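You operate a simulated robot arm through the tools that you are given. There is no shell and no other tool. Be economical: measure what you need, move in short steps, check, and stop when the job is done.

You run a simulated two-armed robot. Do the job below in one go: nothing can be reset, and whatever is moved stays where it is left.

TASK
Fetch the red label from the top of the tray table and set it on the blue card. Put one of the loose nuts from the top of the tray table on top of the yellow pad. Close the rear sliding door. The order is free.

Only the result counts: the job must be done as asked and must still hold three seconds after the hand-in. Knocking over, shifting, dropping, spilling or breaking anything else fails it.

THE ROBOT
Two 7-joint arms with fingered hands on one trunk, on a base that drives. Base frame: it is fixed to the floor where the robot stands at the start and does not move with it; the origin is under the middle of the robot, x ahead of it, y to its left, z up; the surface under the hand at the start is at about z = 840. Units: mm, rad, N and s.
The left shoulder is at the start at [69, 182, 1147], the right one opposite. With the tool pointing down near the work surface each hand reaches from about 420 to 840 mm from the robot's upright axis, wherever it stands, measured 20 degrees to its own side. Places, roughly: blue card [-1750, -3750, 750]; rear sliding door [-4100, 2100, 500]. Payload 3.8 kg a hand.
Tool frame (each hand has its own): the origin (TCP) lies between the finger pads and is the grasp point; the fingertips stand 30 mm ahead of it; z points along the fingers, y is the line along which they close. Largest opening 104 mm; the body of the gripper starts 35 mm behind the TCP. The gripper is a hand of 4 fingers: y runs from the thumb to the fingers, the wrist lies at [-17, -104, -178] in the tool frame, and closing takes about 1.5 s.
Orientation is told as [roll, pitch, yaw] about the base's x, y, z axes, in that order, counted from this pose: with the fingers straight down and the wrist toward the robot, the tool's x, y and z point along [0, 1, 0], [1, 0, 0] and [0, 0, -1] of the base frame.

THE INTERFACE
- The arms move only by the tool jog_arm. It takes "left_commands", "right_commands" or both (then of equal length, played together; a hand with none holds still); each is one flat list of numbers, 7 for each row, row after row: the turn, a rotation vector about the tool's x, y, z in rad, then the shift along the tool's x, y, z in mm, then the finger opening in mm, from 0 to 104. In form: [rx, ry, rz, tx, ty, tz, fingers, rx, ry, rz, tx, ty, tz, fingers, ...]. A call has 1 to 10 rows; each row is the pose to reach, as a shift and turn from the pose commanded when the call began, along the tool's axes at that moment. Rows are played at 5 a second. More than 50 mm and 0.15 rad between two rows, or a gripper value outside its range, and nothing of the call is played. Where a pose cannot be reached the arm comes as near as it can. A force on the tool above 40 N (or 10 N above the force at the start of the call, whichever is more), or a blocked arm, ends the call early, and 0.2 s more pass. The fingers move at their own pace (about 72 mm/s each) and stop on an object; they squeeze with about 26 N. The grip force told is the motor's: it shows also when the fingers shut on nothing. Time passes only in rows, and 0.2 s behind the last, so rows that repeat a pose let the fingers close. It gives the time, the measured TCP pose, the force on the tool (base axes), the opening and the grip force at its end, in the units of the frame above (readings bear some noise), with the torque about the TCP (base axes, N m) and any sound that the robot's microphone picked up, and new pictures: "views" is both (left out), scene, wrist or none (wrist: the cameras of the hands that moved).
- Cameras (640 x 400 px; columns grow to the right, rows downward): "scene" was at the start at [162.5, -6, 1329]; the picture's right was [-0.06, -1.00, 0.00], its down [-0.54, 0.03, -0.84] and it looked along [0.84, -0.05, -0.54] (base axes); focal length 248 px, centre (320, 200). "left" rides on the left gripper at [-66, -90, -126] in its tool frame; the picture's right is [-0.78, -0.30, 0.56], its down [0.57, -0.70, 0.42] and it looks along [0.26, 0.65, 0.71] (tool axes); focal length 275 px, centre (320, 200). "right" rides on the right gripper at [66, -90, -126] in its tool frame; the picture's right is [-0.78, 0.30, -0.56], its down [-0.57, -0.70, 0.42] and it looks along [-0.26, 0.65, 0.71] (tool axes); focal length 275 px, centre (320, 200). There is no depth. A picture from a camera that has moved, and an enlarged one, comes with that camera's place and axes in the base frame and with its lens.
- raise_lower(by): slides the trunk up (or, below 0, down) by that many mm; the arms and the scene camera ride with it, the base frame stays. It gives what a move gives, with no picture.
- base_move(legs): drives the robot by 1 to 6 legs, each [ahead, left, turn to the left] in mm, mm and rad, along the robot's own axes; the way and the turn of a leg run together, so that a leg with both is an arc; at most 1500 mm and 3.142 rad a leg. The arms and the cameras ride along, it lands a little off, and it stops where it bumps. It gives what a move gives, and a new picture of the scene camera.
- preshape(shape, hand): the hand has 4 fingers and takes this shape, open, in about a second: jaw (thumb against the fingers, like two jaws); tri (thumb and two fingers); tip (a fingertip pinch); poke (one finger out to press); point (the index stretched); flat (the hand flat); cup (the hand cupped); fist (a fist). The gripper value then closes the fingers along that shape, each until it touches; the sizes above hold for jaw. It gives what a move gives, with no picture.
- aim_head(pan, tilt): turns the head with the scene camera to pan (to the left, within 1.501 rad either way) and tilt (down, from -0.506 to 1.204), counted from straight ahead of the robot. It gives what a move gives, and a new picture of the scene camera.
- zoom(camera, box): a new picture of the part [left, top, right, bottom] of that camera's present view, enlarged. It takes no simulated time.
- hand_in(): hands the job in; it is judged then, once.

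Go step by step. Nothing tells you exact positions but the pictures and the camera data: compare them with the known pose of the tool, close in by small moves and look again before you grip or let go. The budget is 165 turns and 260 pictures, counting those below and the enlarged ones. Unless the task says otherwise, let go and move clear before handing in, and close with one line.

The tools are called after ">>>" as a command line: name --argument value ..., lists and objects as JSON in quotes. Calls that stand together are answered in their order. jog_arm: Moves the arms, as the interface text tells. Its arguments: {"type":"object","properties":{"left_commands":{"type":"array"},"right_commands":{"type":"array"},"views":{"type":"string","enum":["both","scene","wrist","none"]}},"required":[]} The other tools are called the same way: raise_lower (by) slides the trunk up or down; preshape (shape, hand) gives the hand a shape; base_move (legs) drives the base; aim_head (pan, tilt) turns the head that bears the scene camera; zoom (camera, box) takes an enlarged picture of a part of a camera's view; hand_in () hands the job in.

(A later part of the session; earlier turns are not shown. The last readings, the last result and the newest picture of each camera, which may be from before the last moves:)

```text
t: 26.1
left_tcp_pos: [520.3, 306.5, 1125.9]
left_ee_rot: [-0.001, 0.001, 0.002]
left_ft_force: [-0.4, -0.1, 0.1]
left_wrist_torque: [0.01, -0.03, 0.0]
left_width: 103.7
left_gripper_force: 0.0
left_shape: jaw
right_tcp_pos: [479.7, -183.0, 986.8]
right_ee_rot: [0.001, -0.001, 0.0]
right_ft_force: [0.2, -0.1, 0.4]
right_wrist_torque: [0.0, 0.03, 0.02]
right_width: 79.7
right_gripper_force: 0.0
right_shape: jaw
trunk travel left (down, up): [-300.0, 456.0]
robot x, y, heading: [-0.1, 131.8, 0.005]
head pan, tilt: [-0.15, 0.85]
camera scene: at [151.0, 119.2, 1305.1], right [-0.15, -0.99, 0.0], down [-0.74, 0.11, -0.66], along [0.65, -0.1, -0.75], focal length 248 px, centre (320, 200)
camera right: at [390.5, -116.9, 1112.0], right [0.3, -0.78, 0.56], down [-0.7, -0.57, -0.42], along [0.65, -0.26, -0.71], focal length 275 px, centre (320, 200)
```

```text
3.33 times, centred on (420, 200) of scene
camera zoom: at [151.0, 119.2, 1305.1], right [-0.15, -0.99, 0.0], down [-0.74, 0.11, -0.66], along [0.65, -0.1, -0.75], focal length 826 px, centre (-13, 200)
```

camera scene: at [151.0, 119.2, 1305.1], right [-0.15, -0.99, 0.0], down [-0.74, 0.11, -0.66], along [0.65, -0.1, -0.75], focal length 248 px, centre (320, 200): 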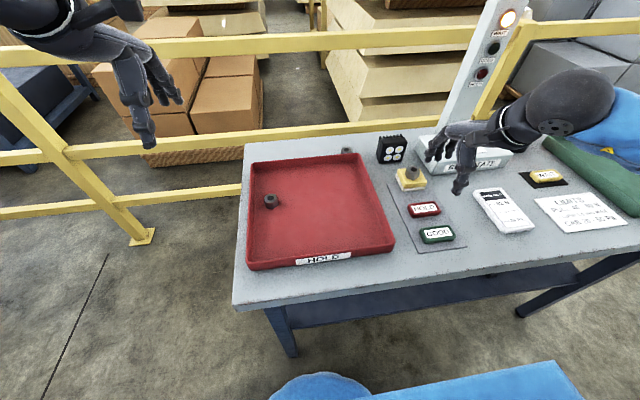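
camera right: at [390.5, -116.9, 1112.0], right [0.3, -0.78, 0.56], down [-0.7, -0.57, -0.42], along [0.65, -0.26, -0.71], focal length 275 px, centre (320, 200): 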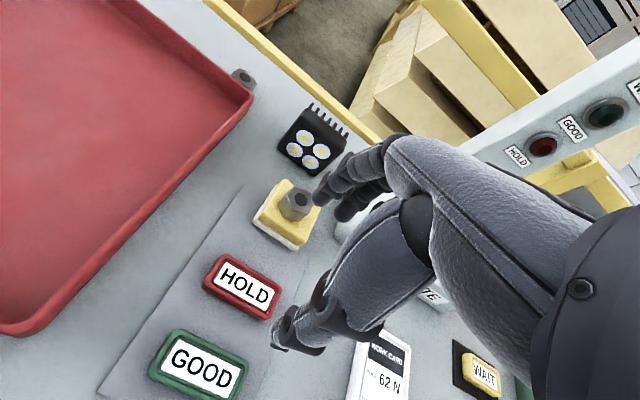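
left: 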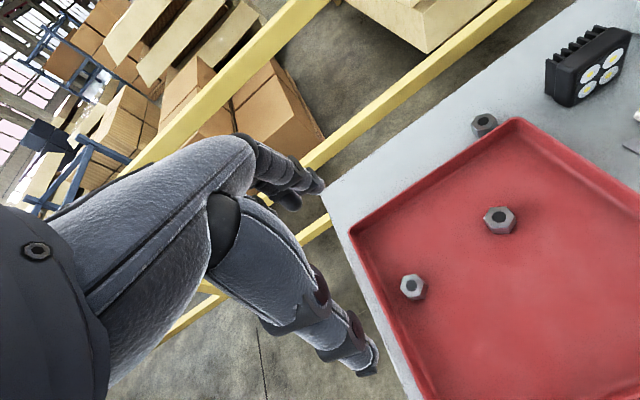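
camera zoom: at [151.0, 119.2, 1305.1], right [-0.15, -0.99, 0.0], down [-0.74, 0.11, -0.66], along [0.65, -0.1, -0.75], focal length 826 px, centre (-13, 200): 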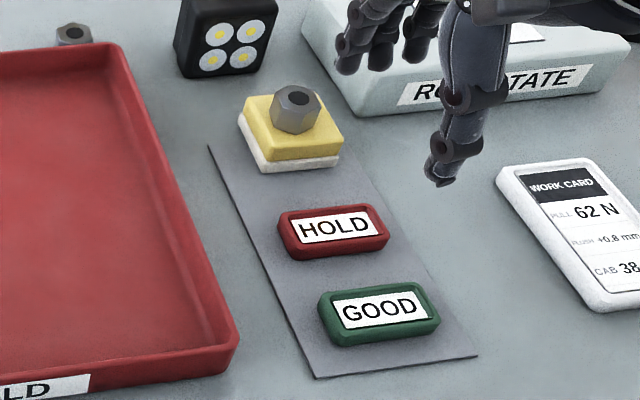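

The nut is in place. The label's centre is about (480.5, -177), long side along y; I descend over it with the fingers at 70 mm and look again.

>>> jog_arm --right_commands '[0, 0, 0, 3, 1, 30, 75, 0, 0, 0, 6, 1, 60, 70, 0, 0, 0, 6, 1, 85, 70, 0, 0, 0, 6, 1, 85, 70]' --views "wrist"

>>> zoom --camera "scene" --box '[380, 160, 460, 240]'

```text
t: 27.1
left_tcp_pos: [519.9, 306.6, 1124.3]
left_ee_rot: [0.0, -0.001, 0.001]
left_ft_force: [0.3, 0.0, -0.2]
left_wrist_torque: [-0.01, -0.01, -0.01]
left_width: 103.7
left_gripper_force: 0.1
left_shape: jaw
right_tcp_pos: [479.9, -177.2, 900.7]
right_ee_rot: [0.0, 0.0, 0.002]
right_ft_force: [0.1, 0.2, 0.4]
right_wrist_torque: [0.01, -0.01, 0.03]
right_width: 70.4
right_gripper_force: 0.0
right_shape: jaw
trunk travel left (down, up): [-300.0, 456.0]
robot x, y, heading: [-1.8, 132.5, 0.002]
head pan, tilt: [-0.15, 0.85]
camera right: at [391.5, -110.9, 1026.2], right [0.3, -0.78, 0.56], down [-0.7, -0.57, -0.42], along [0.65, -0.26, -0.71], focal length 275 px, centre (320, 200)
```

right: 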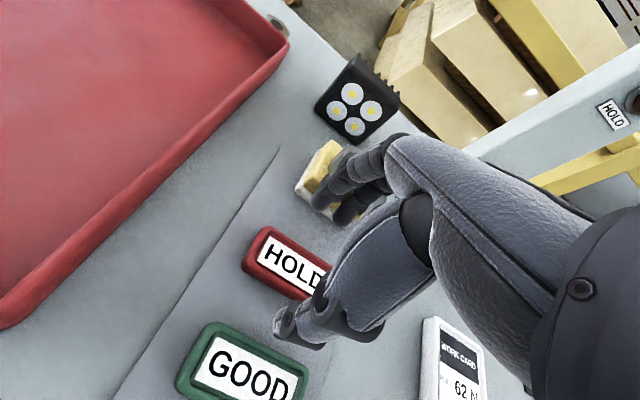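

```text
5.00 times, centred on (420, 200) of scene
camera zoom: at [150.4, 119.2, 1305.2], right [-0.15, -0.99, 0.0], down [-0.74, 0.11, -0.66], along [0.65, -0.1, -0.75], focal length 1239 px, centre (-180, 200)
```

zoom: 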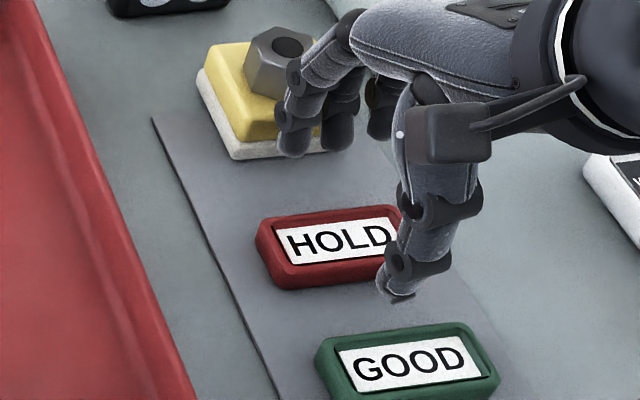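

The label is centred, though the fingers near the pad need a smaller opening. I narrow to 52 mm, then go down.

>>> jog_arm --right_commands '[0, 0, 0, 2, 0, 0, 52, 0, 0, 0, 2, 0, 0, 52, 0, 0, 0, 2, 0, 10, 52, 0, 0, 0, 2, 0, 20, 52, 0, 0, 0, 2, 0, 20, 52]' --views "wrist"

>>> zoom --camera "scene" --box '[380, 160, 460, 240]'

```text
t: 28.3
left_tcp_pos: [520.8, 306.3, 1125.1]
left_ee_rot: [0.0, 0.0, 0.002]
left_ft_force: [0.4, 0.1, 0.3]
left_wrist_torque: [0.03, -0.01, 0.01]
left_width: 103.7
left_gripper_force: 0.1
left_shape: jaw
right_tcp_pos: [481.5, -176.0, 880.8]
right_ee_rot: [0.0, 0.001, 0.003]
right_ft_force: [-1.1, 0.6, -0.2]
right_wrist_torque: [0.01, -0.02, -0.03]
right_width: 52.7
right_gripper_force: 0.0
right_shape: jaw
trunk travel left (down, up): [-300.0, 456.0]
robot x, y, heading: [-0.5, 128.7, 0.002]
head pan, tilt: [-0.15, 0.85]
camera right: at [391.8, -109.1, 1006.7], right [0.3, -0.78, 0.56], down [-0.7, -0.57, -0.42], along [0.65, -0.26, -0.71], focal length 275 px, centre (320, 200)
```

right: 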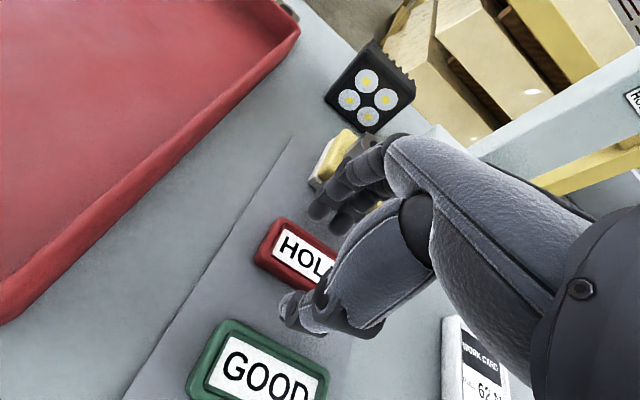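

```text
5.00 times, centred on (420, 200) of scene
camera zoom: at [150.5, 119.1, 1305.2], right [-0.15, -0.99, 0.0], down [-0.74, 0.11, -0.66], along [0.65, -0.1, -0.75], focal length 1239 px, centre (-180, 200)
```

zoom: 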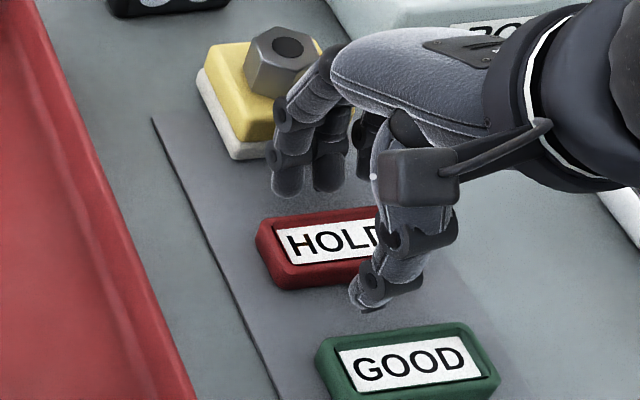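

Thumb and fingers straddle the label. I go down 6 mm and close.

>>> jog_arm --right_commands '[0, 0, 0, 1, -1, 3, 50, 0, 0, 0, 1, -1, 6, 46, 0, 0, 0, 1, -1, 6, 38, 0, 0, 0, 1, -1, 6, 30, 0, 0, 0, 1, -1, 6, 20, 0, 0, 0, 1, -1, 6, 20, 0, 0, 0, 1, -1, 6, 20]' --views "wrist"

>>> zoom --camera "scene" --box '[380, 160, 460, 240]'

```text
t: 29.9
left_tcp_pos: [521.1, 306.5, 1125.9]
left_ee_rot: [0.0, 0.001, 0.002]
left_ft_force: [-0.5, -0.6, -0.4]
left_wrist_torque: [-0.04, 0.03, 0.0]
left_width: 103.8
left_gripper_force: 0.0
left_shape: jaw
right_tcp_pos: [480.9, -174.2, 875.2]
right_ee_rot: [0.0, 0.0, 0.001]
right_ft_force: [0.0, 0.5, -0.4]
right_wrist_torque: [-0.01, 0.02, 0.02]
right_width: 29.7
right_gripper_force: 25.0
right_shape: jaw
trunk travel left (down, up): [-300.0, 456.0]
robot x, y, heading: [-0.2, 130.4, 0.003]
head pan, tilt: [-0.15, 0.85]
camera right: at [390.8, -108.4, 1000.8], right [0.3, -0.78, 0.56], down [-0.7, -0.57, -0.42], along [0.65, -0.26, -0.71], focal length 275 px, centre (320, 200)
```

right: 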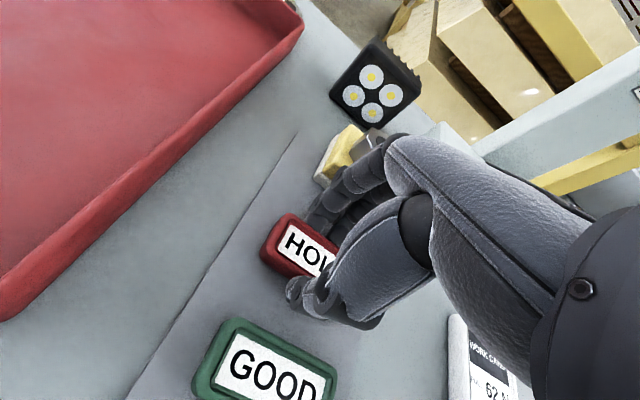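

```text
5.00 times, centred on (420, 200) of scene
camera zoom: at [150.6, 119.0, 1305.2], right [-0.15, -0.99, 0.0], down [-0.74, 0.11, -0.66], along [0.65, -0.1, -0.75], focal length 1239 px, centre (-180, 200)
```

zoom: 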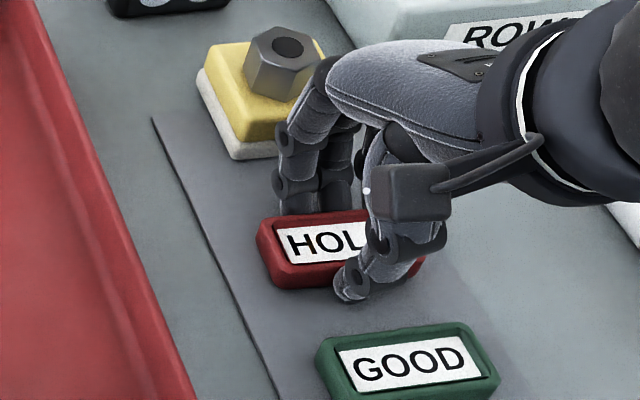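

Label gripped (29.7 mm, 25 N). I lift, easing back away from the nut.

>>> jog_arm --right_commands '[0, 0, 0, 0, 0, -15, 20, 0, 0, 0, 0, -8, -40, 20, 0, 0, 0, 0, -16, -80, 20, 0, 0, 0, 0, -20, -120, 20, 0, 0, 0, 0, -20, -120, 20]' --views "both"

>>> zoom --camera "scene" --box '[360, 120, 480, 260]'

```text
t: 31.1
left_tcp_pos: [520.1, 306.4, 1125.2]
left_ee_rot: [0.001, 0.0, 0.001]
left_ft_force: [0.0, -0.7, 1.4]
left_wrist_torque: [0.04, -0.01, -0.05]
left_width: 103.8
left_gripper_force: 0.1
left_shape: jaw
right_tcp_pos: [459.6, -175.1, 996.3]
right_ee_rot: [0.002, -0.001, 0.001]
right_ft_force: [-1.0, 0.7, -0.5]
right_wrist_torque: [0.0, -0.02, 0.01]
right_width: 29.9
right_gripper_force: 26.3
right_shape: jaw
trunk travel left (down, up): [-300.0, 456.0]
robot x, y, heading: [-2.3, 131.1, -0.001]
head pan, tilt: [-0.15, 0.85]
camera scene: at [150.6, 118.9, 1305.1], right [-0.15, -0.99, 0.0], down [-0.74, 0.11, -0.66], along [0.65, -0.1, -0.75], focal length 248 px, centre (320, 200)
camera right: at [370.3, -108.0, 1121.3], right [0.3, -0.78, 0.56], down [-0.7, -0.57, -0.42], along [0.65, -0.26, -0.71], focal length 275 px, centre (320, 200)
```

scene: 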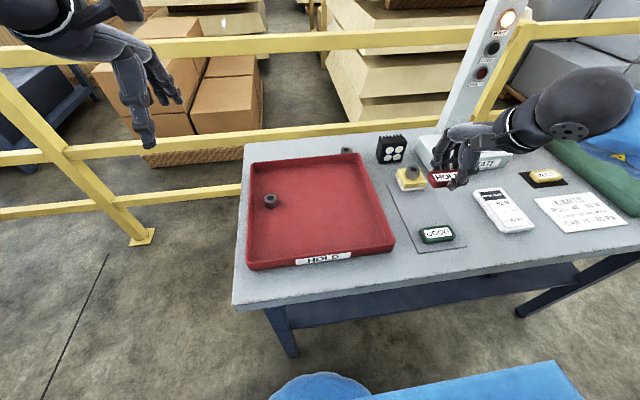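
right: 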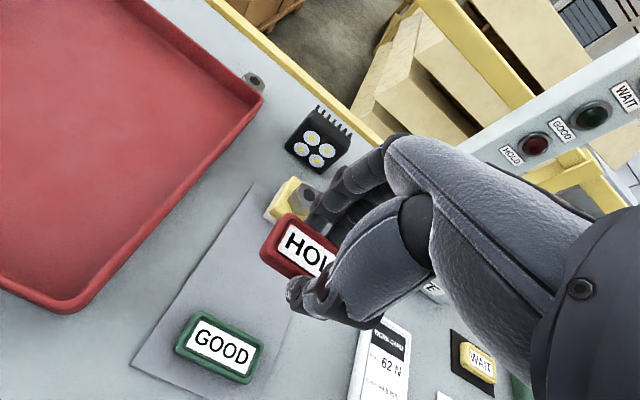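

```text
2.86 times, centred on (420, 190) of scene
camera zoom: at [150.6, 118.9, 1305.1], right [-0.15, -0.99, 0.0], down [-0.74, 0.11, -0.66], along [0.65, -0.1, -0.75], focal length 708 px, centre (34, 229)
```

zoom: 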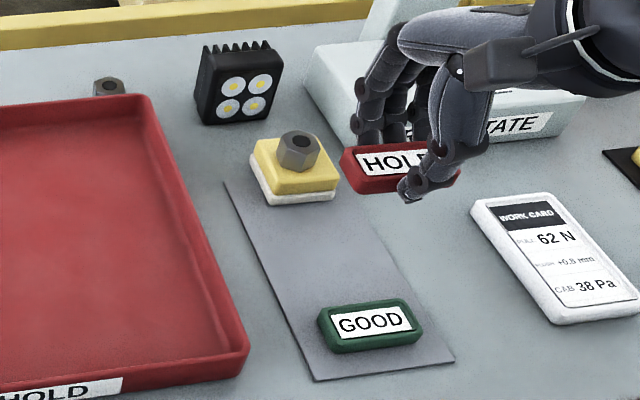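

The label is held and everything else is in place. I raise the hand and back away from the table a bit, then turn right toward the blue card area.

>>> jog_arm --right_commands '[0, 0, 0, 0, -10, -40, 20, 0, 0, 0, 0, -20, -80, 20, 0, 0, 0, 0, -20, -120, 20, 0, 0, 0, 0, -20, -120, 20]' --views "none"

>>> base_move --legs '[[-550, 0, 0], [0, 0, -1.57]]'

>>> aim_head --pan -0.5 --tilt 0.35

```text
t: 32.1
left_tcp_pos: [522.1, 305.4, 1126.1]
left_ee_rot: [0.0, 0.0, 0.002]
left_ft_force: [0.4, 0.1, -0.4]
left_wrist_torque: [-0.01, -0.01, 0.01]
left_width: 103.6
left_gripper_force: 0.1
left_shape: jaw
right_tcp_pos: [441.1, -173.8, 1115.9]
right_ee_rot: [0.001, 0.0, 0.003]
right_ft_force: [0.5, 0.2, -0.4]
right_wrist_torque: [0.04, 0.02, 0.01]
right_width: 29.7
right_gripper_force: 26.0
right_shape: jaw
trunk travel left (down, up): [-300.0, 456.0]
robot x, y, heading: [-0.5, 130.4, 0.0]
head pan, tilt: [-0.15, 0.85]
```

```text
t: 39.1
left_tcp_pos: [-383.5, -391.7, 1124.3]
left_ee_rot: [0.001, 0.0, -1.576]
left_ft_force: [0.1, -0.1, 1.2]
left_wrist_torque: [0.01, 0.01, 0.01]
left_width: 103.6
left_gripper_force: 0.1
left_shape: jaw
right_tcp_pos: [-861.4, -308.0, 1115.1]
right_ee_rot: [0.0, 0.0, -1.578]
right_ft_force: [0.3, -0.1, -1.0]
right_wrist_torque: [0.0, 0.01, 0.0]
right_width: 29.3
right_gripper_force: 25.6
right_shape: jaw
trunk travel left (down, up): [-300.0, 456.0]
robot x, y, heading: [-553.2, 132.0, -1.583]
head pan, tilt: [-0.15, 0.85]
camera scene: at [-566.8, -20.0, 1305.2], right [-0.99, 0.16, 0.0], down [0.12, 0.74, -0.66], along [-0.1, -0.65, -0.75], focal length 248 px, centre (320, 200)
```

scene: 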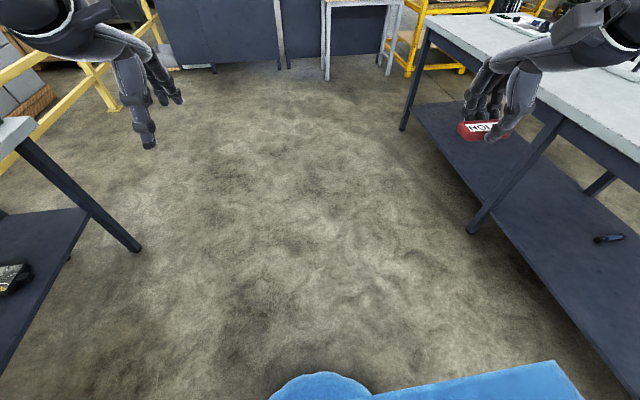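

```text
t: 40.1
left_tcp_pos: [-383.0, -392.2, 1124.6]
left_ee_rot: [-0.001, 0.0, -1.578]
left_ft_force: [0.1, -0.3, 0.3]
left_wrist_torque: [-0.03, 0.0, 0.03]
left_width: 103.6
left_gripper_force: 0.1
left_shape: jaw
right_tcp_pos: [-863.0, -308.7, 1115.5]
right_ee_rot: [0.002, -0.001, -1.578]
right_ft_force: [-0.4, 0.4, -0.8]
right_wrist_torque: [-0.02, 0.0, 0.0]
right_width: 29.4
right_gripper_force: 25.7
right_shape: jaw
trunk travel left (down, up): [-300.0, 456.0]
robot x, y, heading: [-555.6, 132.0, -1.574]
head pan, tilt: [-0.499, 0.351]
camera scene: at [-599.6, -24.3, 1348.7], right [-0.88, 0.48, 0.0], down [0.17, 0.3, -0.94], along [-0.45, -0.82, -0.34], focal length 248 px, centre (320, 200)
```

scene: 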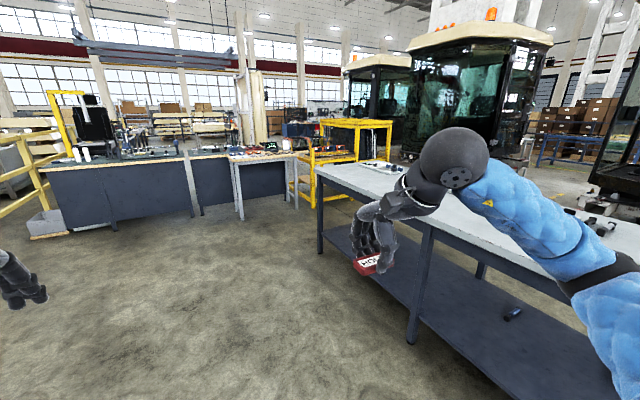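

The way ahead is clear along x ≈ -555, with a table on the right (edge about x = -1600, to y ≈ -2050) and the small wood-top table around (-1100…-1940, -3100…). I drive closer and look.

>>> base_move --legs '[[1500, 0, 0], [700, -300, 0]]'

>>> aim_head --pan -0.45 --tilt 0.5

>>> zoom --camera "scene" --box '[160, 60, 480, 260]'

```text
t: 51.2
left_tcp_pos: [-736.5, -2587.4, 1124.5]
left_ee_rot: [0.001, 0.002, -1.6]
left_ft_force: [-0.2, -0.1, -0.3]
left_wrist_torque: [0.0, -0.03, -0.02]
left_width: 103.7
left_gripper_force: 0.0
left_shape: jaw
right_tcp_pos: [-1215.1, -2493.0, 1114.8]
right_ee_rot: [-0.002, 0.0, -1.602]
right_ft_force: [0.9, 0.2, -0.2]
right_wrist_torque: [-0.01, -0.02, -0.01]
right_width: 29.6
right_gripper_force: 26.0
right_shape: jaw
trunk travel left (down, up): [-300.0, 456.0]
robot x, y, heading: [-896.7, -2059.9, -1.601]
head pan, tilt: [-0.499, 0.351]
camera scene: at [-944.9, -2214.9, 1348.7], right [-0.86, 0.5, 0.0], down [0.17, 0.3, -0.94], along [-0.47, -0.81, -0.34], focal length 248 px, centre (320, 200)
```

scene: 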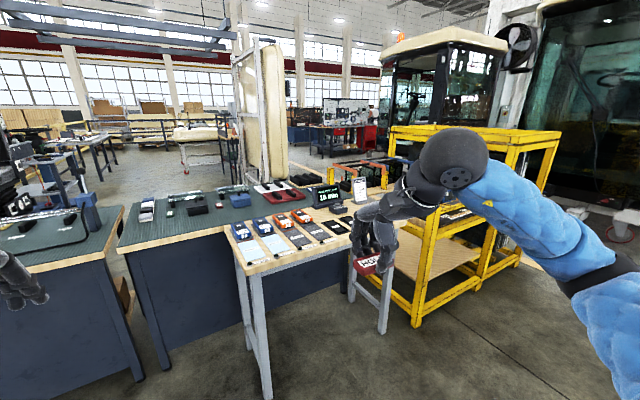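

```text
t: 51.9
left_tcp_pos: [-736.8, -2586.5, 1125.4]
left_ee_rot: [0.001, 0.001, -1.599]
left_ft_force: [0.4, 0.0, 0.9]
left_wrist_torque: [-0.01, -0.02, 0.0]
left_width: 103.9
left_gripper_force: 0.0
left_shape: jaw
right_tcp_pos: [-1214.6, -2492.9, 1115.3]
right_ee_rot: [-0.001, 0.0, -1.601]
right_ft_force: [0.7, -0.1, -0.8]
right_wrist_torque: [0.02, 0.02, 0.02]
right_width: 29.6
right_gripper_force: 26.2
right_shape: jaw
trunk travel left (down, up): [-300.0, 456.0]
robot x, y, heading: [-895.6, -2062.6, -1.599]
head pan, tilt: [-0.45, 0.499]
camera scene: at [-939.7, -2214.6, 1335.2], right [-0.89, 0.46, 0.0], down [0.22, 0.42, -0.88], along [-0.41, -0.78, -0.48], focal length 248 px, centre (320, 200)
```

scene: 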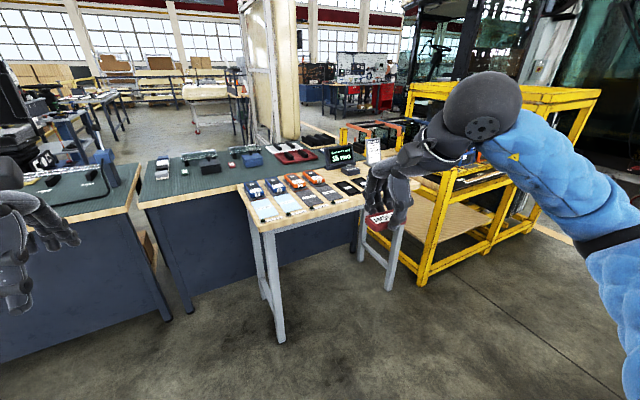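

```text
2.00 times, centred on (320, 160) of scene
camera zoom: at [-939.7, -2214.6, 1335.2], right [-0.89, 0.46, 0.0], down [0.22, 0.42, -0.88], along [-0.41, -0.78, -0.48], focal length 496 px, centre (320, 280)
```

zoom: 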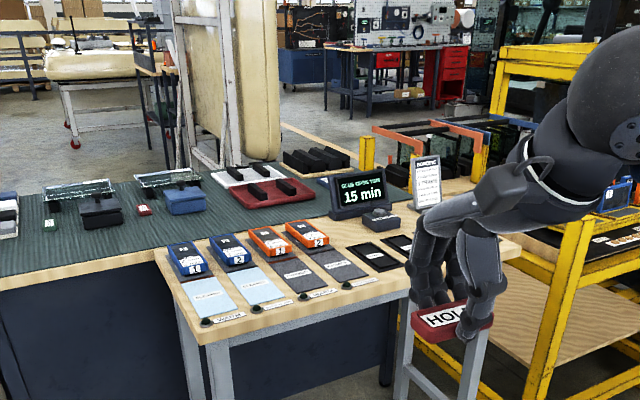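

The table with light-blue sheets, boxes and the "15 min" display is ahead. I zoom in to identify the blue card.

>>> zoom --camera "scene" --box '[235, 165, 345, 235]'

>>> zoom --camera "scene" --box '[310, 115, 450, 215]'

```text
5.71 times, centred on (290, 200) of scene
camera zoom: at [-939.7, -2214.6, 1335.2], right [-0.89, 0.46, 0.0], down [0.22, 0.42, -0.88], along [-0.41, -0.78, -0.48], focal length 1416 px, centre (491, 200)
```

zoom: 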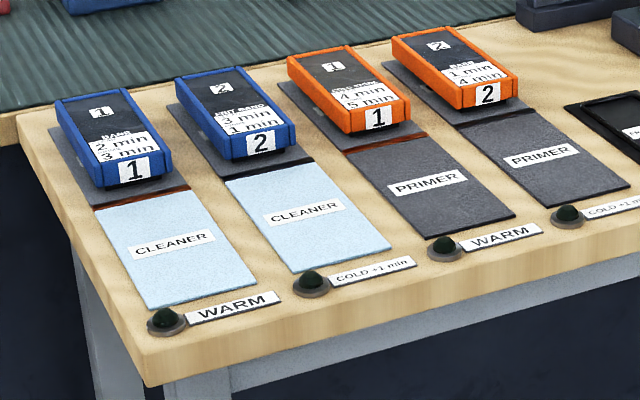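

```text
4.00 times, centred on (380, 165) of scene
camera zoom: at [-939.7, -2214.6, 1335.2], right [-0.89, 0.46, 0.0], down [0.22, 0.42, -0.88], along [-0.41, -0.78, -0.48], focal length 991 px, centre (80, 340)
```

zoom: 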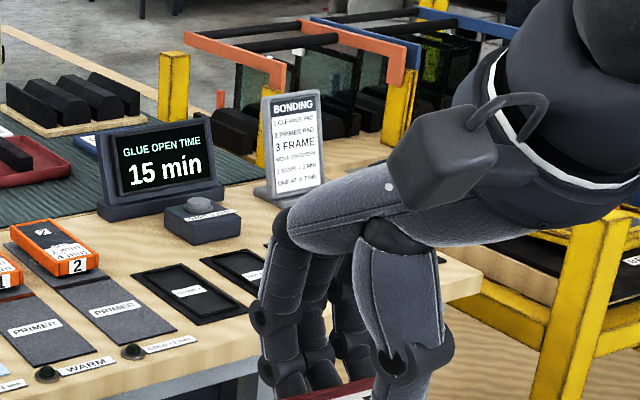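

Something blue lies on the green bench just left of the display, near the given place. I zoom there.

>>> zoom --camera "scene" --box '[260, 115, 350, 175]'

>>> zoom --camera "scene" --box '[140, 125, 260, 205]'

```text
6.67 times, centred on (305, 145) of scene
camera zoom: at [-939.7, -2214.6, 1335.2], right [-0.89, 0.46, 0.0], down [0.22, 0.42, -0.88], along [-0.41, -0.78, -0.48], focal length 1652 px, centre (420, 567)
```

zoom: 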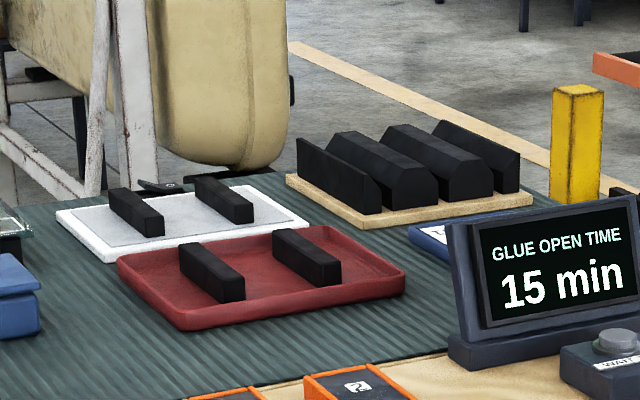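

```text
5.00 times, centred on (200, 165) of scene
camera zoom: at [-939.7, -2214.6, 1335.2], right [-0.89, 0.46, 0.0], down [0.22, 0.42, -0.88], along [-0.41, -0.78, -0.48], focal length 1239 px, centre (920, 375)
```

zoom: 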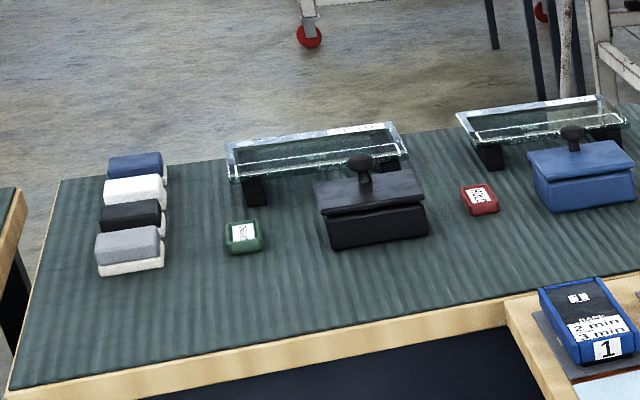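

The blue card lies on the green bench behind the "15 min" display (≈(-1800,-3780)), too far to reach over the small table from this side; the coloured pads there also confirm what "yellow pad" means. I need a route to the far side of the bench, so I look around with the head.

>>> aim_head --pan -1.2 --tilt 0.3

>>> aim_head --pan 0.4 --tilt 0.3

```text
t: 53.0
left_tcp_pos: [-736.8, -2585.6, 1124.6]
left_ee_rot: [-0.001, 0.0, -1.597]
left_ft_force: [0.0, -0.3, -0.4]
left_wrist_torque: [-0.04, 0.04, 0.01]
left_width: 103.9
left_gripper_force: 0.0
left_shape: jaw
right_tcp_pos: [-1213.3, -2491.2, 1116.0]
right_ee_rot: [-0.001, -0.001, -1.6]
right_ft_force: [-0.6, -0.1, -0.4]
right_wrist_torque: [-0.01, -0.01, 0.0]
right_width: 29.4
right_gripper_force: 25.6
right_shape: jaw
trunk travel left (down, up): [-300.0, 456.0]
robot x, y, heading: [-893.0, -2059.0, -1.604]
head pan, tilt: [-1.201, 0.3]
camera scene: at [-985.7, -2165.2, 1353.5], right [-0.33, 0.94, 0.0], down [0.28, 0.1, -0.96], along [-0.9, -0.32, -0.3], focal length 248 px, centre (320, 200)
```

scene: 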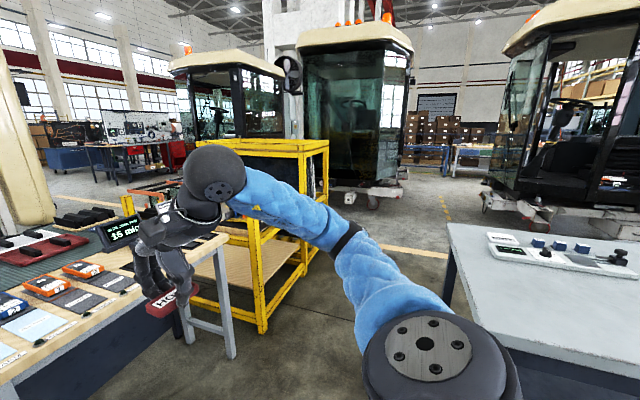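

```text
t: 54.7
left_tcp_pos: [-737.0, -2587.3, 1126.4]
left_ee_rot: [0.0, 0.0, -1.6]
left_ft_force: [0.3, 0.5, 0.1]
left_wrist_torque: [-0.03, 0.01, 0.01]
left_width: 104.1
left_gripper_force: 0.0
left_shape: jaw
right_tcp_pos: [-1215.9, -2492.9, 1115.4]
right_ee_rot: [-0.002, 0.0, -1.601]
right_ft_force: [0.5, -0.3, 0.2]
right_wrist_torque: [-0.01, -0.01, -0.01]
right_width: 29.5
right_gripper_force: 25.6
right_shape: jaw
trunk travel left (down, up): [-300.0, 456.0]
robot x, y, heading: [-894.0, -2061.2, -1.6]
head pan, tilt: [0.4, 0.3]
camera scene: at [-864.0, -2221.0, 1353.5], right [-0.93, -0.36, 0.0], down [-0.11, 0.28, -0.96], along [0.34, -0.89, -0.3], focal length 248 px, centre (320, 200)
```

scene: 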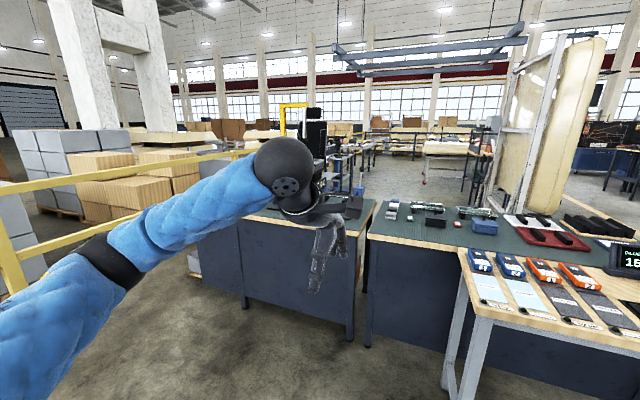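

There's an aisle at y ≈ -2530 between the grey table and the yellow cart (x -2125…-2916), with open floor beyond. I drive along it, facing -x.

>>> base_move --legs '[[470, 0, 0], [0, 0, -1.54], [1500, 0, 0], [900, 0, 0]]'

>>> aim_head --pan 1.3 --tilt 0.4

```text
t: 69.1
left_tcp_pos: [-2967.7, -2703.2, 1130.6]
left_ee_rot: [0.009, -0.008, -3.119]
left_ft_force: [-0.3, -0.4, -0.2]
left_wrist_torque: [-0.02, 0.01, 0.03]
left_width: 103.8
left_gripper_force: 0.1
left_shape: jaw
right_tcp_pos: [-2891.9, -2217.7, 1120.3]
right_ee_rot: [0.007, -0.014, -3.133]
right_ft_force: [0.5, 0.3, -0.5]
right_wrist_torque: [0.02, -0.02, 0.01]
right_width: 29.3
right_gripper_force: 26.1
right_shape: jaw
trunk travel left (down, up): [-300.0, 456.0]
robot x, y, heading: [-2465.9, -2522.7, -3.132]
head pan, tilt: [0.4, 0.3]
stopped in leg 4: the robot was blocked; the commanded pose is now the measured one
camera scene: at [-2603.2, -2555.0, 1356.3], right [-0.4, 0.92, 0.0], down [0.26, 0.11, -0.96], along [-0.88, -0.38, -0.28], focal length 248 px, centre (320, 200)
```

scene: 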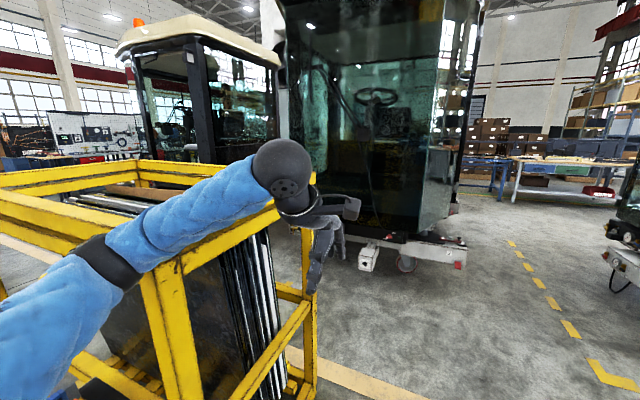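

```text
t: 70.3
left_tcp_pos: [-2967.2, -2702.6, 1130.8]
left_ee_rot: [0.009, -0.007, -3.123]
left_ft_force: [-1.1, 0.0, -0.9]
left_wrist_torque: [-0.01, -0.02, -0.02]
left_width: 103.7
left_gripper_force: 0.0
left_shape: jaw
right_tcp_pos: [-2890.8, -2218.2, 1120.2]
right_ee_rot: [0.006, -0.019, -3.135]
right_ft_force: [0.2, -0.7, -0.2]
right_wrist_torque: [-0.02, 0.05, 0.03]
right_width: 29.1
right_gripper_force: 25.7
right_shape: jaw
trunk travel left (down, up): [-300.0, 456.0]
robot x, y, heading: [-2466.5, -2521.8, -3.134]
head pan, tilt: [1.3, 0.4]
camera scene: at [-2540.1, -2608.8, 1346.4], right [-0.97, 0.26, 0.01], down [0.09, 0.37, -0.93], along [-0.25, -0.89, -0.38], focal length 248 px, centre (320, 200)
```

scene: 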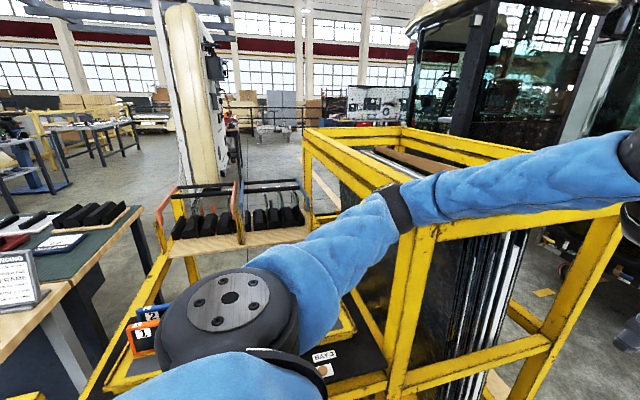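

The left arm seems to have bumped the yellow glass rack. I back off a little, then raise the trunk so both arms clear it, and look.

>>> base_move --legs '[[-120, -40, 0]]'

>>> raise_lower --by 350

>>> aim_head --pan 0.9 --tilt 0.7

>>> aim_head --pan -0.4 --tilt 0.7

```text
t: 71.0
left_tcp_pos: [-2969.0, -2703.3, 1131.8]
left_ee_rot: [0.006, -0.009, -3.121]
left_ft_force: [-0.1, -0.1, -0.2]
left_wrist_torque: [-0.02, 0.0, 0.0]
left_width: 103.7
left_gripper_force: 0.1
left_shape: jaw
right_tcp_pos: [-2891.6, -2216.9, 1118.1]
right_ee_rot: [0.007, -0.01, -3.133]
right_ft_force: [1.1, -0.1, -0.3]
right_wrist_torque: [0.01, -0.01, -0.01]
right_width: 29.2
right_gripper_force: 25.7
right_shape: jaw
trunk travel left (down, up): [-300.0, 456.0]
robot x, y, heading: [-2455.1, -2522.1, -3.134]
head pan, tilt: [1.3, 0.4]
stopped in leg 1: the robot was blocked; the commanded pose is now the measured one
camera scene: at [-2542.7, -2607.3, 1345.6], right [-0.97, 0.26, 0.01], down [0.09, 0.37, -0.92], along [-0.24, -0.89, -0.38], focal length 248 px, centre (320, 200)
```

scene: 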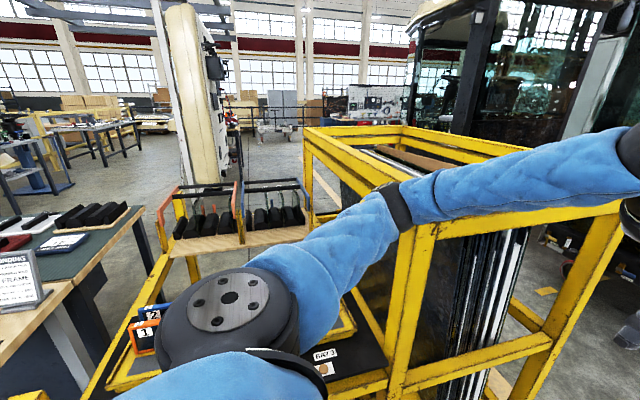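

```text
t: 74.5
left_tcp_pos: [-2979.8, -2709.6, 1474.3]
left_ee_rot: [0.003, 0.003, -3.122]
left_ft_force: [-1.0, 0.0, -0.7]
left_wrist_torque: [0.03, 0.01, -0.02]
left_width: 103.5
left_gripper_force: 0.0
left_shape: jaw
right_tcp_pos: [-2904.0, -2222.0, 1466.3]
right_ee_rot: [0.001, 0.0, -3.134]
right_ft_force: [-0.2, 0.4, -0.5]
right_wrist_torque: [0.02, 0.01, 0.02]
right_width: 29.4
right_gripper_force: 25.8
right_shape: jaw
trunk travel left (down, up): [-650.0, 106.0]
robot x, y, heading: [-2457.4, -2524.6, -3.137]
head pan, tilt: [1.3, 0.4]
```

```text
t: 75.3
left_tcp_pos: [-2978.5, -2709.4, 1474.4]
left_ee_rot: [0.002, 0.005, -3.119]
left_ft_force: [0.2, -0.3, 0.2]
left_wrist_torque: [-0.01, 0.0, 0.01]
left_width: 103.7
left_gripper_force: 0.0
left_shape: jaw
right_tcp_pos: [-2902.2, -2221.5, 1465.8]
right_ee_rot: [0.0, -0.001, -3.136]
right_ft_force: [-0.7, -0.1, -0.7]
right_wrist_torque: [-0.02, 0.02, -0.01]
right_width: 29.1
right_gripper_force: 26.0
right_shape: jaw
trunk travel left (down, up): [-650.0, 106.0]
robot x, y, heading: [-2460.8, -2524.2, -3.131]
head pan, tilt: [0.901, 0.7]
camera scene: at [-2522.9, -2592.0, 1669.7], right [-0.79, 0.61, 0.0], down [0.4, 0.51, -0.77], along [-0.47, -0.6, -0.64], focal length 248 px, centre (320, 200)
```

scene: 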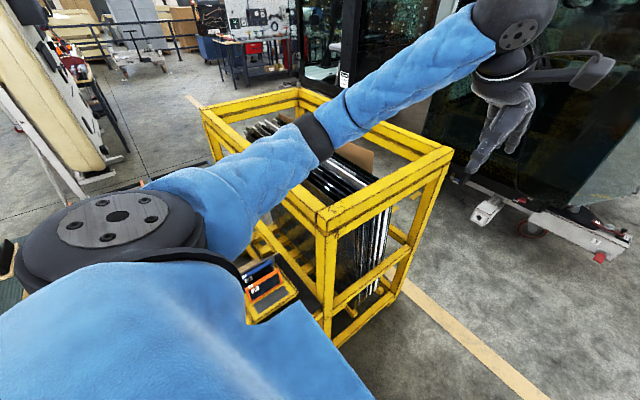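

```text
t: 76.8
left_tcp_pos: [-2979.7, -2708.9, 1473.8]
left_ee_rot: [0.0, 0.003, -3.121]
left_ft_force: [0.8, 0.1, -0.3]
left_wrist_torque: [-0.03, 0.0, -0.02]
left_width: 103.8
left_gripper_force: 0.1
left_shape: jaw
right_tcp_pos: [-2903.8, -2221.3, 1466.0]
right_ee_rot: [0.002, -0.001, -3.136]
right_ft_force: [-1.0, -0.3, -0.3]
right_wrist_torque: [0.03, -0.02, 0.01]
right_width: 29.7
right_gripper_force: 26.3
right_shape: jaw
trunk travel left (down, up): [-650.0, 106.0]
robot x, y, heading: [-2459.4, -2525.9, -3.132]
head pan, tilt: [-0.4, 0.7]
camera scene: at [-2549.5, -2492.5, 1669.6], right [0.38, 0.92, 0.0], down [0.6, -0.25, -0.76], along [-0.71, 0.29, -0.64], focal length 248 px, centre (320, 200)
```

scene: 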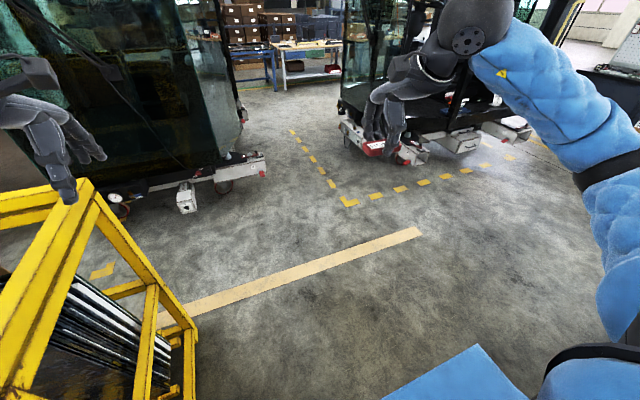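

The floor beyond the rack (ends near x = -3613) is open toward -y. With arms raised above everything, I drive on to x ≈ -4050, turn left and go down past the rack.

>>> base_move --legs '[[1500, 0, 0], [100, 0, 0], [0, 0, 1.57], [800, 0, 0]]'

>>> aim_head --pan 0.7 --tilt 0.6

```text
t: 83.9
left_tcp_pos: [-4448.0, -2724.3, 1477.3]
left_ee_rot: [0.006, 0.007, -3.128]
left_ft_force: [35.5, -1.3, 4.3]
left_wrist_torque: [-0.13, 0.75, 0.54]
left_width: 99.9
left_gripper_force: 0.0
left_shape: jaw
right_tcp_pos: [-4378.6, -2239.5, 1469.3]
right_ee_rot: [0.001, -0.006, -3.13]
right_ft_force: [0.5, -0.4, -0.8]
right_wrist_torque: [0.03, 0.0, 0.02]
right_width: 29.4
right_gripper_force: 26.0
right_shape: jaw
trunk travel left (down, up): [-650.0, 106.0]
robot x, y, heading: [-3944.7, -2538.8, -3.125]
head pan, tilt: [-0.4, 0.7]
stopped in leg 1: the force on the tool passed its limit at 47 N (the readings are from after the stop); the commanded pose is now the measured one
camera scene: at [-4022.4, -2507.2, 1670.2], right [0.38, 0.93, 0.0], down [0.59, -0.24, -0.77], along [-0.71, 0.29, -0.64], focal length 248 px, centre (320, 200)
```

scene: 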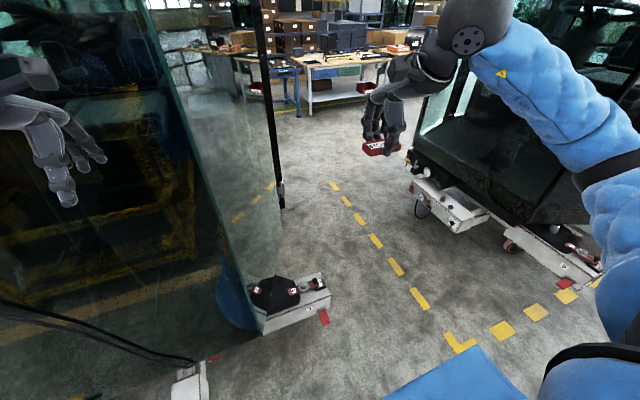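

```text
t: 85.3
left_tcp_pos: [-4447.8, -2723.3, 1477.7]
left_ee_rot: [0.005, 0.008, -3.126]
left_ft_force: [41.9, -1.8, 6.1]
left_wrist_torque: [-0.09, 0.87, 0.68]
left_width: 99.1
left_gripper_force: 0.0
left_shape: jaw
right_tcp_pos: [-4376.1, -2237.7, 1469.1]
right_ee_rot: [-0.001, -0.008, -3.13]
right_ft_force: [0.0, 0.0, -1.1]
right_wrist_torque: [0.0, 0.02, 0.03]
right_width: 29.4
right_gripper_force: 25.9
right_shape: jaw
trunk travel left (down, up): [-650.0, 106.0]
robot x, y, heading: [-3940.0, -2536.7, -3.133]
head pan, tilt: [0.7, 0.6]
camera scene: at [-4009.3, -2596.4, 1678.8], right [-0.65, 0.76, 0.01], down [0.42, 0.37, -0.83], along [-0.63, -0.54, -0.56], focal length 248 px, centre (320, 200)
```

scene: 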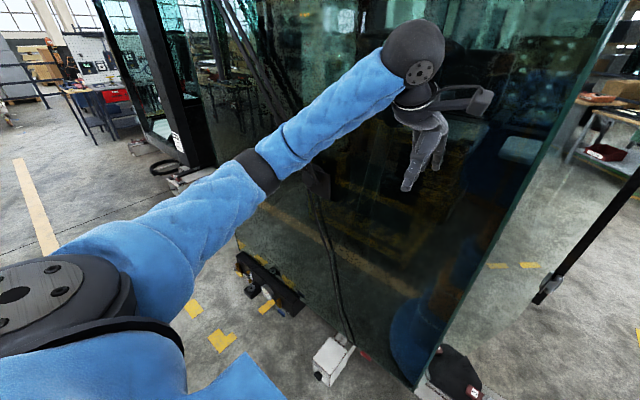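

The left hand touched the cab's glass, so I back off. The gap between rack (x ≈ -3613) and cab (x ≈ -4560) is best passed sideways, facing +x with arms over the rack; I back up and turn round.

>>> base_move --legs '[[-800, 0, 0], [0, 0, 1.57], [0, 0, 1.56]]'

>>> aim_head --pan -1.3 --tilt 0.7

```text
t: 97.2
left_tcp_pos: [-2611.1, -2366.2, 1473.4]
left_ee_rot: [0.006, 0.013, -0.019]
left_ft_force: [-0.6, -1.1, 0.4]
left_wrist_torque: [-0.03, 0.02, -0.01]
left_width: 103.8
left_gripper_force: 0.0
left_shape: jaw
right_tcp_pos: [-2702.8, -2849.3, 1466.2]
right_ee_rot: [0.001, -0.002, -0.024]
right_ft_force: [0.0, 0.4, -0.5]
right_wrist_torque: [-0.02, 0.0, -0.02]
right_width: 28.9
right_gripper_force: 25.8
right_shape: jaw
trunk travel left (down, up): [-650.0, 106.0]
robot x, y, heading: [-3136.4, -2534.2, -0.029]
head pan, tilt: [0.7, 0.6]
camera scene: at [-3054.0, -2477.3, 1678.3], right [0.62, -0.78, 0.0], down [-0.44, -0.35, -0.83], along [0.64, 0.52, -0.57], focal length 248 px, centre (320, 200)
```

scene: 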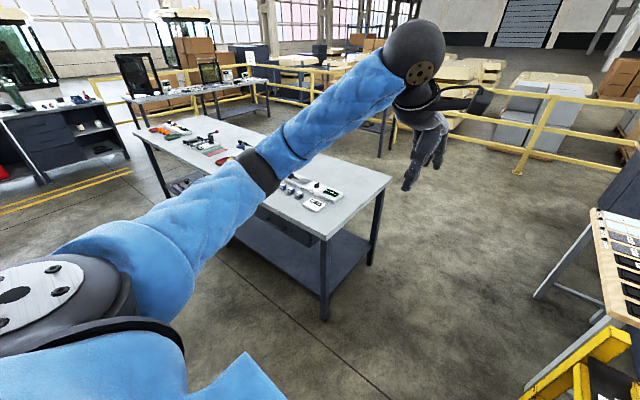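

```text
t: 99.1
left_tcp_pos: [-2612.5, -2366.3, 1473.6]
left_ee_rot: [0.005, 0.012, -0.021]
left_ft_force: [0.6, 0.5, 0.2]
left_wrist_torque: [-0.03, 0.02, 0.01]
left_width: 103.9
left_gripper_force: 0.0
left_shape: jaw
right_tcp_pos: [-2703.5, -2848.5, 1465.8]
right_ee_rot: [0.0, 0.001, -0.026]
right_ft_force: [0.5, 0.3, -0.4]
right_wrist_torque: [0.0, 0.01, -0.01]
right_width: 28.9
right_gripper_force: 26.4
right_shape: jaw
trunk travel left (down, up): [-650.0, 106.0]
robot x, y, heading: [-3135.6, -2533.0, -0.023]
head pan, tilt: [-1.3, 0.7]
camera scene: at [-3102.4, -2614.9, 1669.6], right [-0.97, -0.24, 0.0], down [-0.16, 0.62, -0.76], along [0.19, -0.74, -0.64], focal length 248 px, centre (320, 200)
```

scene: 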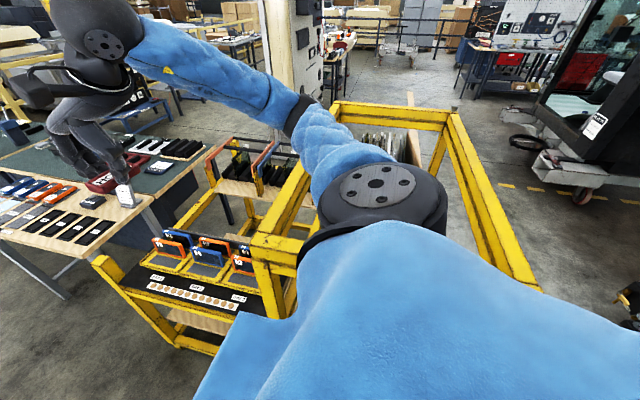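

Now the way is clear: I back up to x ≈ -4060 and slide sideways in -y past the rack.

>>> base_move --legs '[[-920, 0, 0.02], [0, -1200, 0]]'

>>> aim_head --pan -0.6 --tilt 0.6

```text
t: 109.5
left_tcp_pos: [-3542.0, -3529.1, 1473.4]
left_ee_rot: [0.005, 0.012, -0.005]
left_ft_force: [0.5, -0.6, 0.4]
left_wrist_torque: [-0.01, 0.03, 0.03]
left_width: 103.7
left_gripper_force: 0.0
left_shape: jaw
right_tcp_pos: [-3624.9, -4013.3, 1465.5]
right_ee_rot: [0.0, -0.001, -0.011]
right_ft_force: [0.1, -0.2, -0.7]
right_wrist_torque: [0.02, -0.01, -0.02]
right_width: 28.7
right_gripper_force: 26.0
right_shape: jaw
trunk travel left (down, up): [-650.0, 106.0]
robot x, y, heading: [-4063.9, -3703.6, -0.015]
head pan, tilt: [-1.3, 0.7]
camera scene: at [-4027.7, -3785.0, 1669.6], right [-0.97, -0.26, 0.0], down [-0.17, 0.62, -0.76], along [0.2, -0.74, -0.64], focal length 248 px, centre (320, 200)
```

scene: 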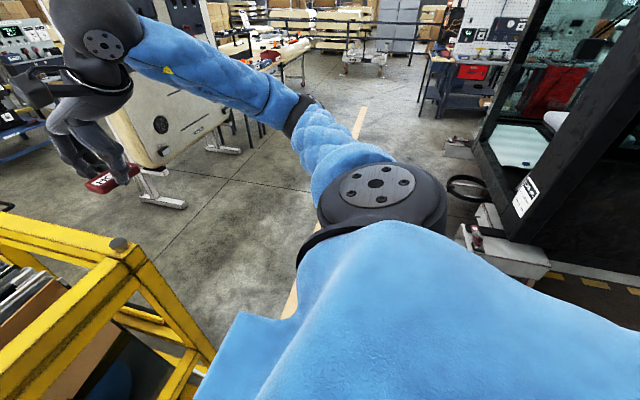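

```text
t: 110.6
left_tcp_pos: [-3541.0, -3528.6, 1473.0]
left_ee_rot: [0.007, 0.013, -0.007]
left_ft_force: [0.5, 0.5, 0.0]
left_wrist_torque: [0.01, -0.04, -0.02]
left_width: 103.8
left_gripper_force: 0.0
left_shape: jaw
right_tcp_pos: [-3623.7, -4012.6, 1465.2]
right_ee_rot: [0.0, 0.001, -0.012]
right_ft_force: [0.1, -0.4, -0.2]
right_wrist_torque: [0.01, 0.01, 0.02]
right_width: 29.1
right_gripper_force: 26.2
right_shape: jaw
trunk travel left (down, up): [-650.0, 106.0]
robot x, y, heading: [-4065.7, -3705.4, -0.008]
head pan, tilt: [-0.6, 0.6]
camera scene: at [-3977.2, -3753.7, 1678.3], right [-0.57, -0.82, 0.0], down [-0.46, 0.32, -0.82], along [0.68, -0.47, -0.57], focal length 248 px, centre (320, 200)
```

scene: 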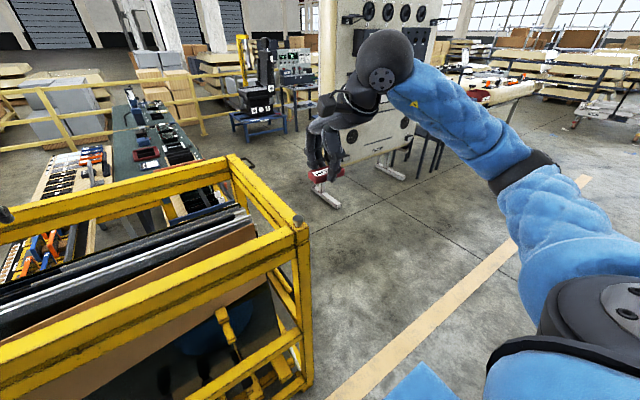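

The passage behind is open; a panel stand has feet near (-2235, -5090). I slide on to y ≈ -4640 and then go ahead along +x.

>>> base_move --legs '[[0, -935, 0], [1250, 0, 0.01]]'

>>> aim_head --pan 0.3 --tilt 0.7

```text
t: 121.4
left_tcp_pos: [-2306.0, -4467.5, 1472.5]
left_ee_rot: [0.006, 0.013, 0.001]
left_ft_force: [0.3, 0.2, 0.1]
left_wrist_torque: [-0.04, 0.0, 0.01]
left_width: 103.4
left_gripper_force: 0.0
left_shape: jaw
right_tcp_pos: [-2386.0, -4952.1, 1466.6]
right_ee_rot: [0.0, 0.0, -0.004]
right_ft_force: [0.5, -0.8, -0.2]
right_wrist_torque: [0.0, 0.01, -0.01]
right_width: 28.7
right_gripper_force: 25.6
right_shape: jaw
trunk travel left (down, up): [-650.0, 106.0]
robot x, y, heading: [-2828.3, -4646.4, -0.002]
head pan, tilt: [-0.6, 0.6]
camera scene: at [-2739.4, -4695.9, 1678.3], right [-0.57, -0.82, 0.0], down [-0.47, 0.32, -0.82], along [0.68, -0.47, -0.57], focal length 248 px, centre (320, 200)
```

scene: 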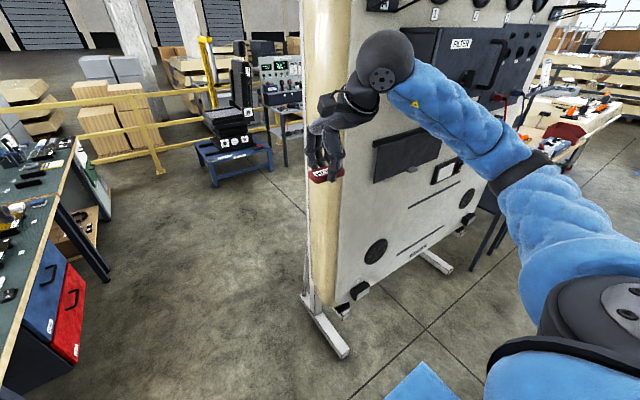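

```text
t: 122.6
left_tcp_pos: [-2305.9, -4468.6, 1473.0]
left_ee_rot: [0.007, 0.012, 0.002]
left_ft_force: [-0.1, 0.2, -0.8]
left_wrist_torque: [-0.01, 0.0, 0.02]
left_width: 103.8
left_gripper_force: 0.1
left_shape: jaw
right_tcp_pos: [-2384.5, -4951.5, 1464.4]
right_ee_rot: [0.001, 0.002, -0.004]
right_ft_force: [0.1, 0.2, -0.1]
right_wrist_torque: [0.03, 0.01, -0.01]
right_width: 29.0
right_gripper_force: 26.1
right_shape: jaw
trunk travel left (down, up): [-650.0, 106.0]
robot x, y, heading: [-2825.4, -4646.1, -0.004]
head pan, tilt: [0.3, 0.7]
camera scene: at [-2730.7, -4620.9, 1669.6], right [0.29, -0.96, 0.0], down [-0.62, -0.19, -0.76], along [0.73, 0.22, -0.64], focal length 248 px, centre (320, 200)
```

scene: 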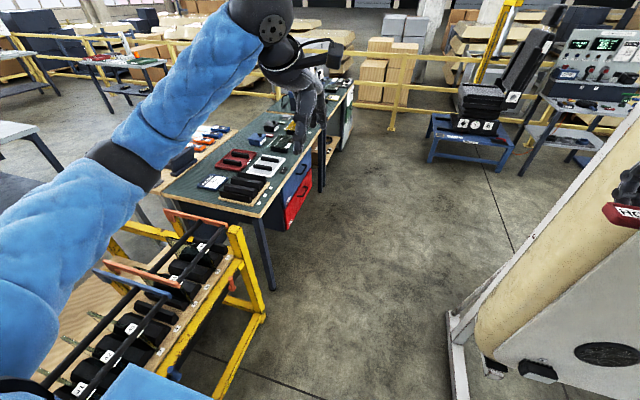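

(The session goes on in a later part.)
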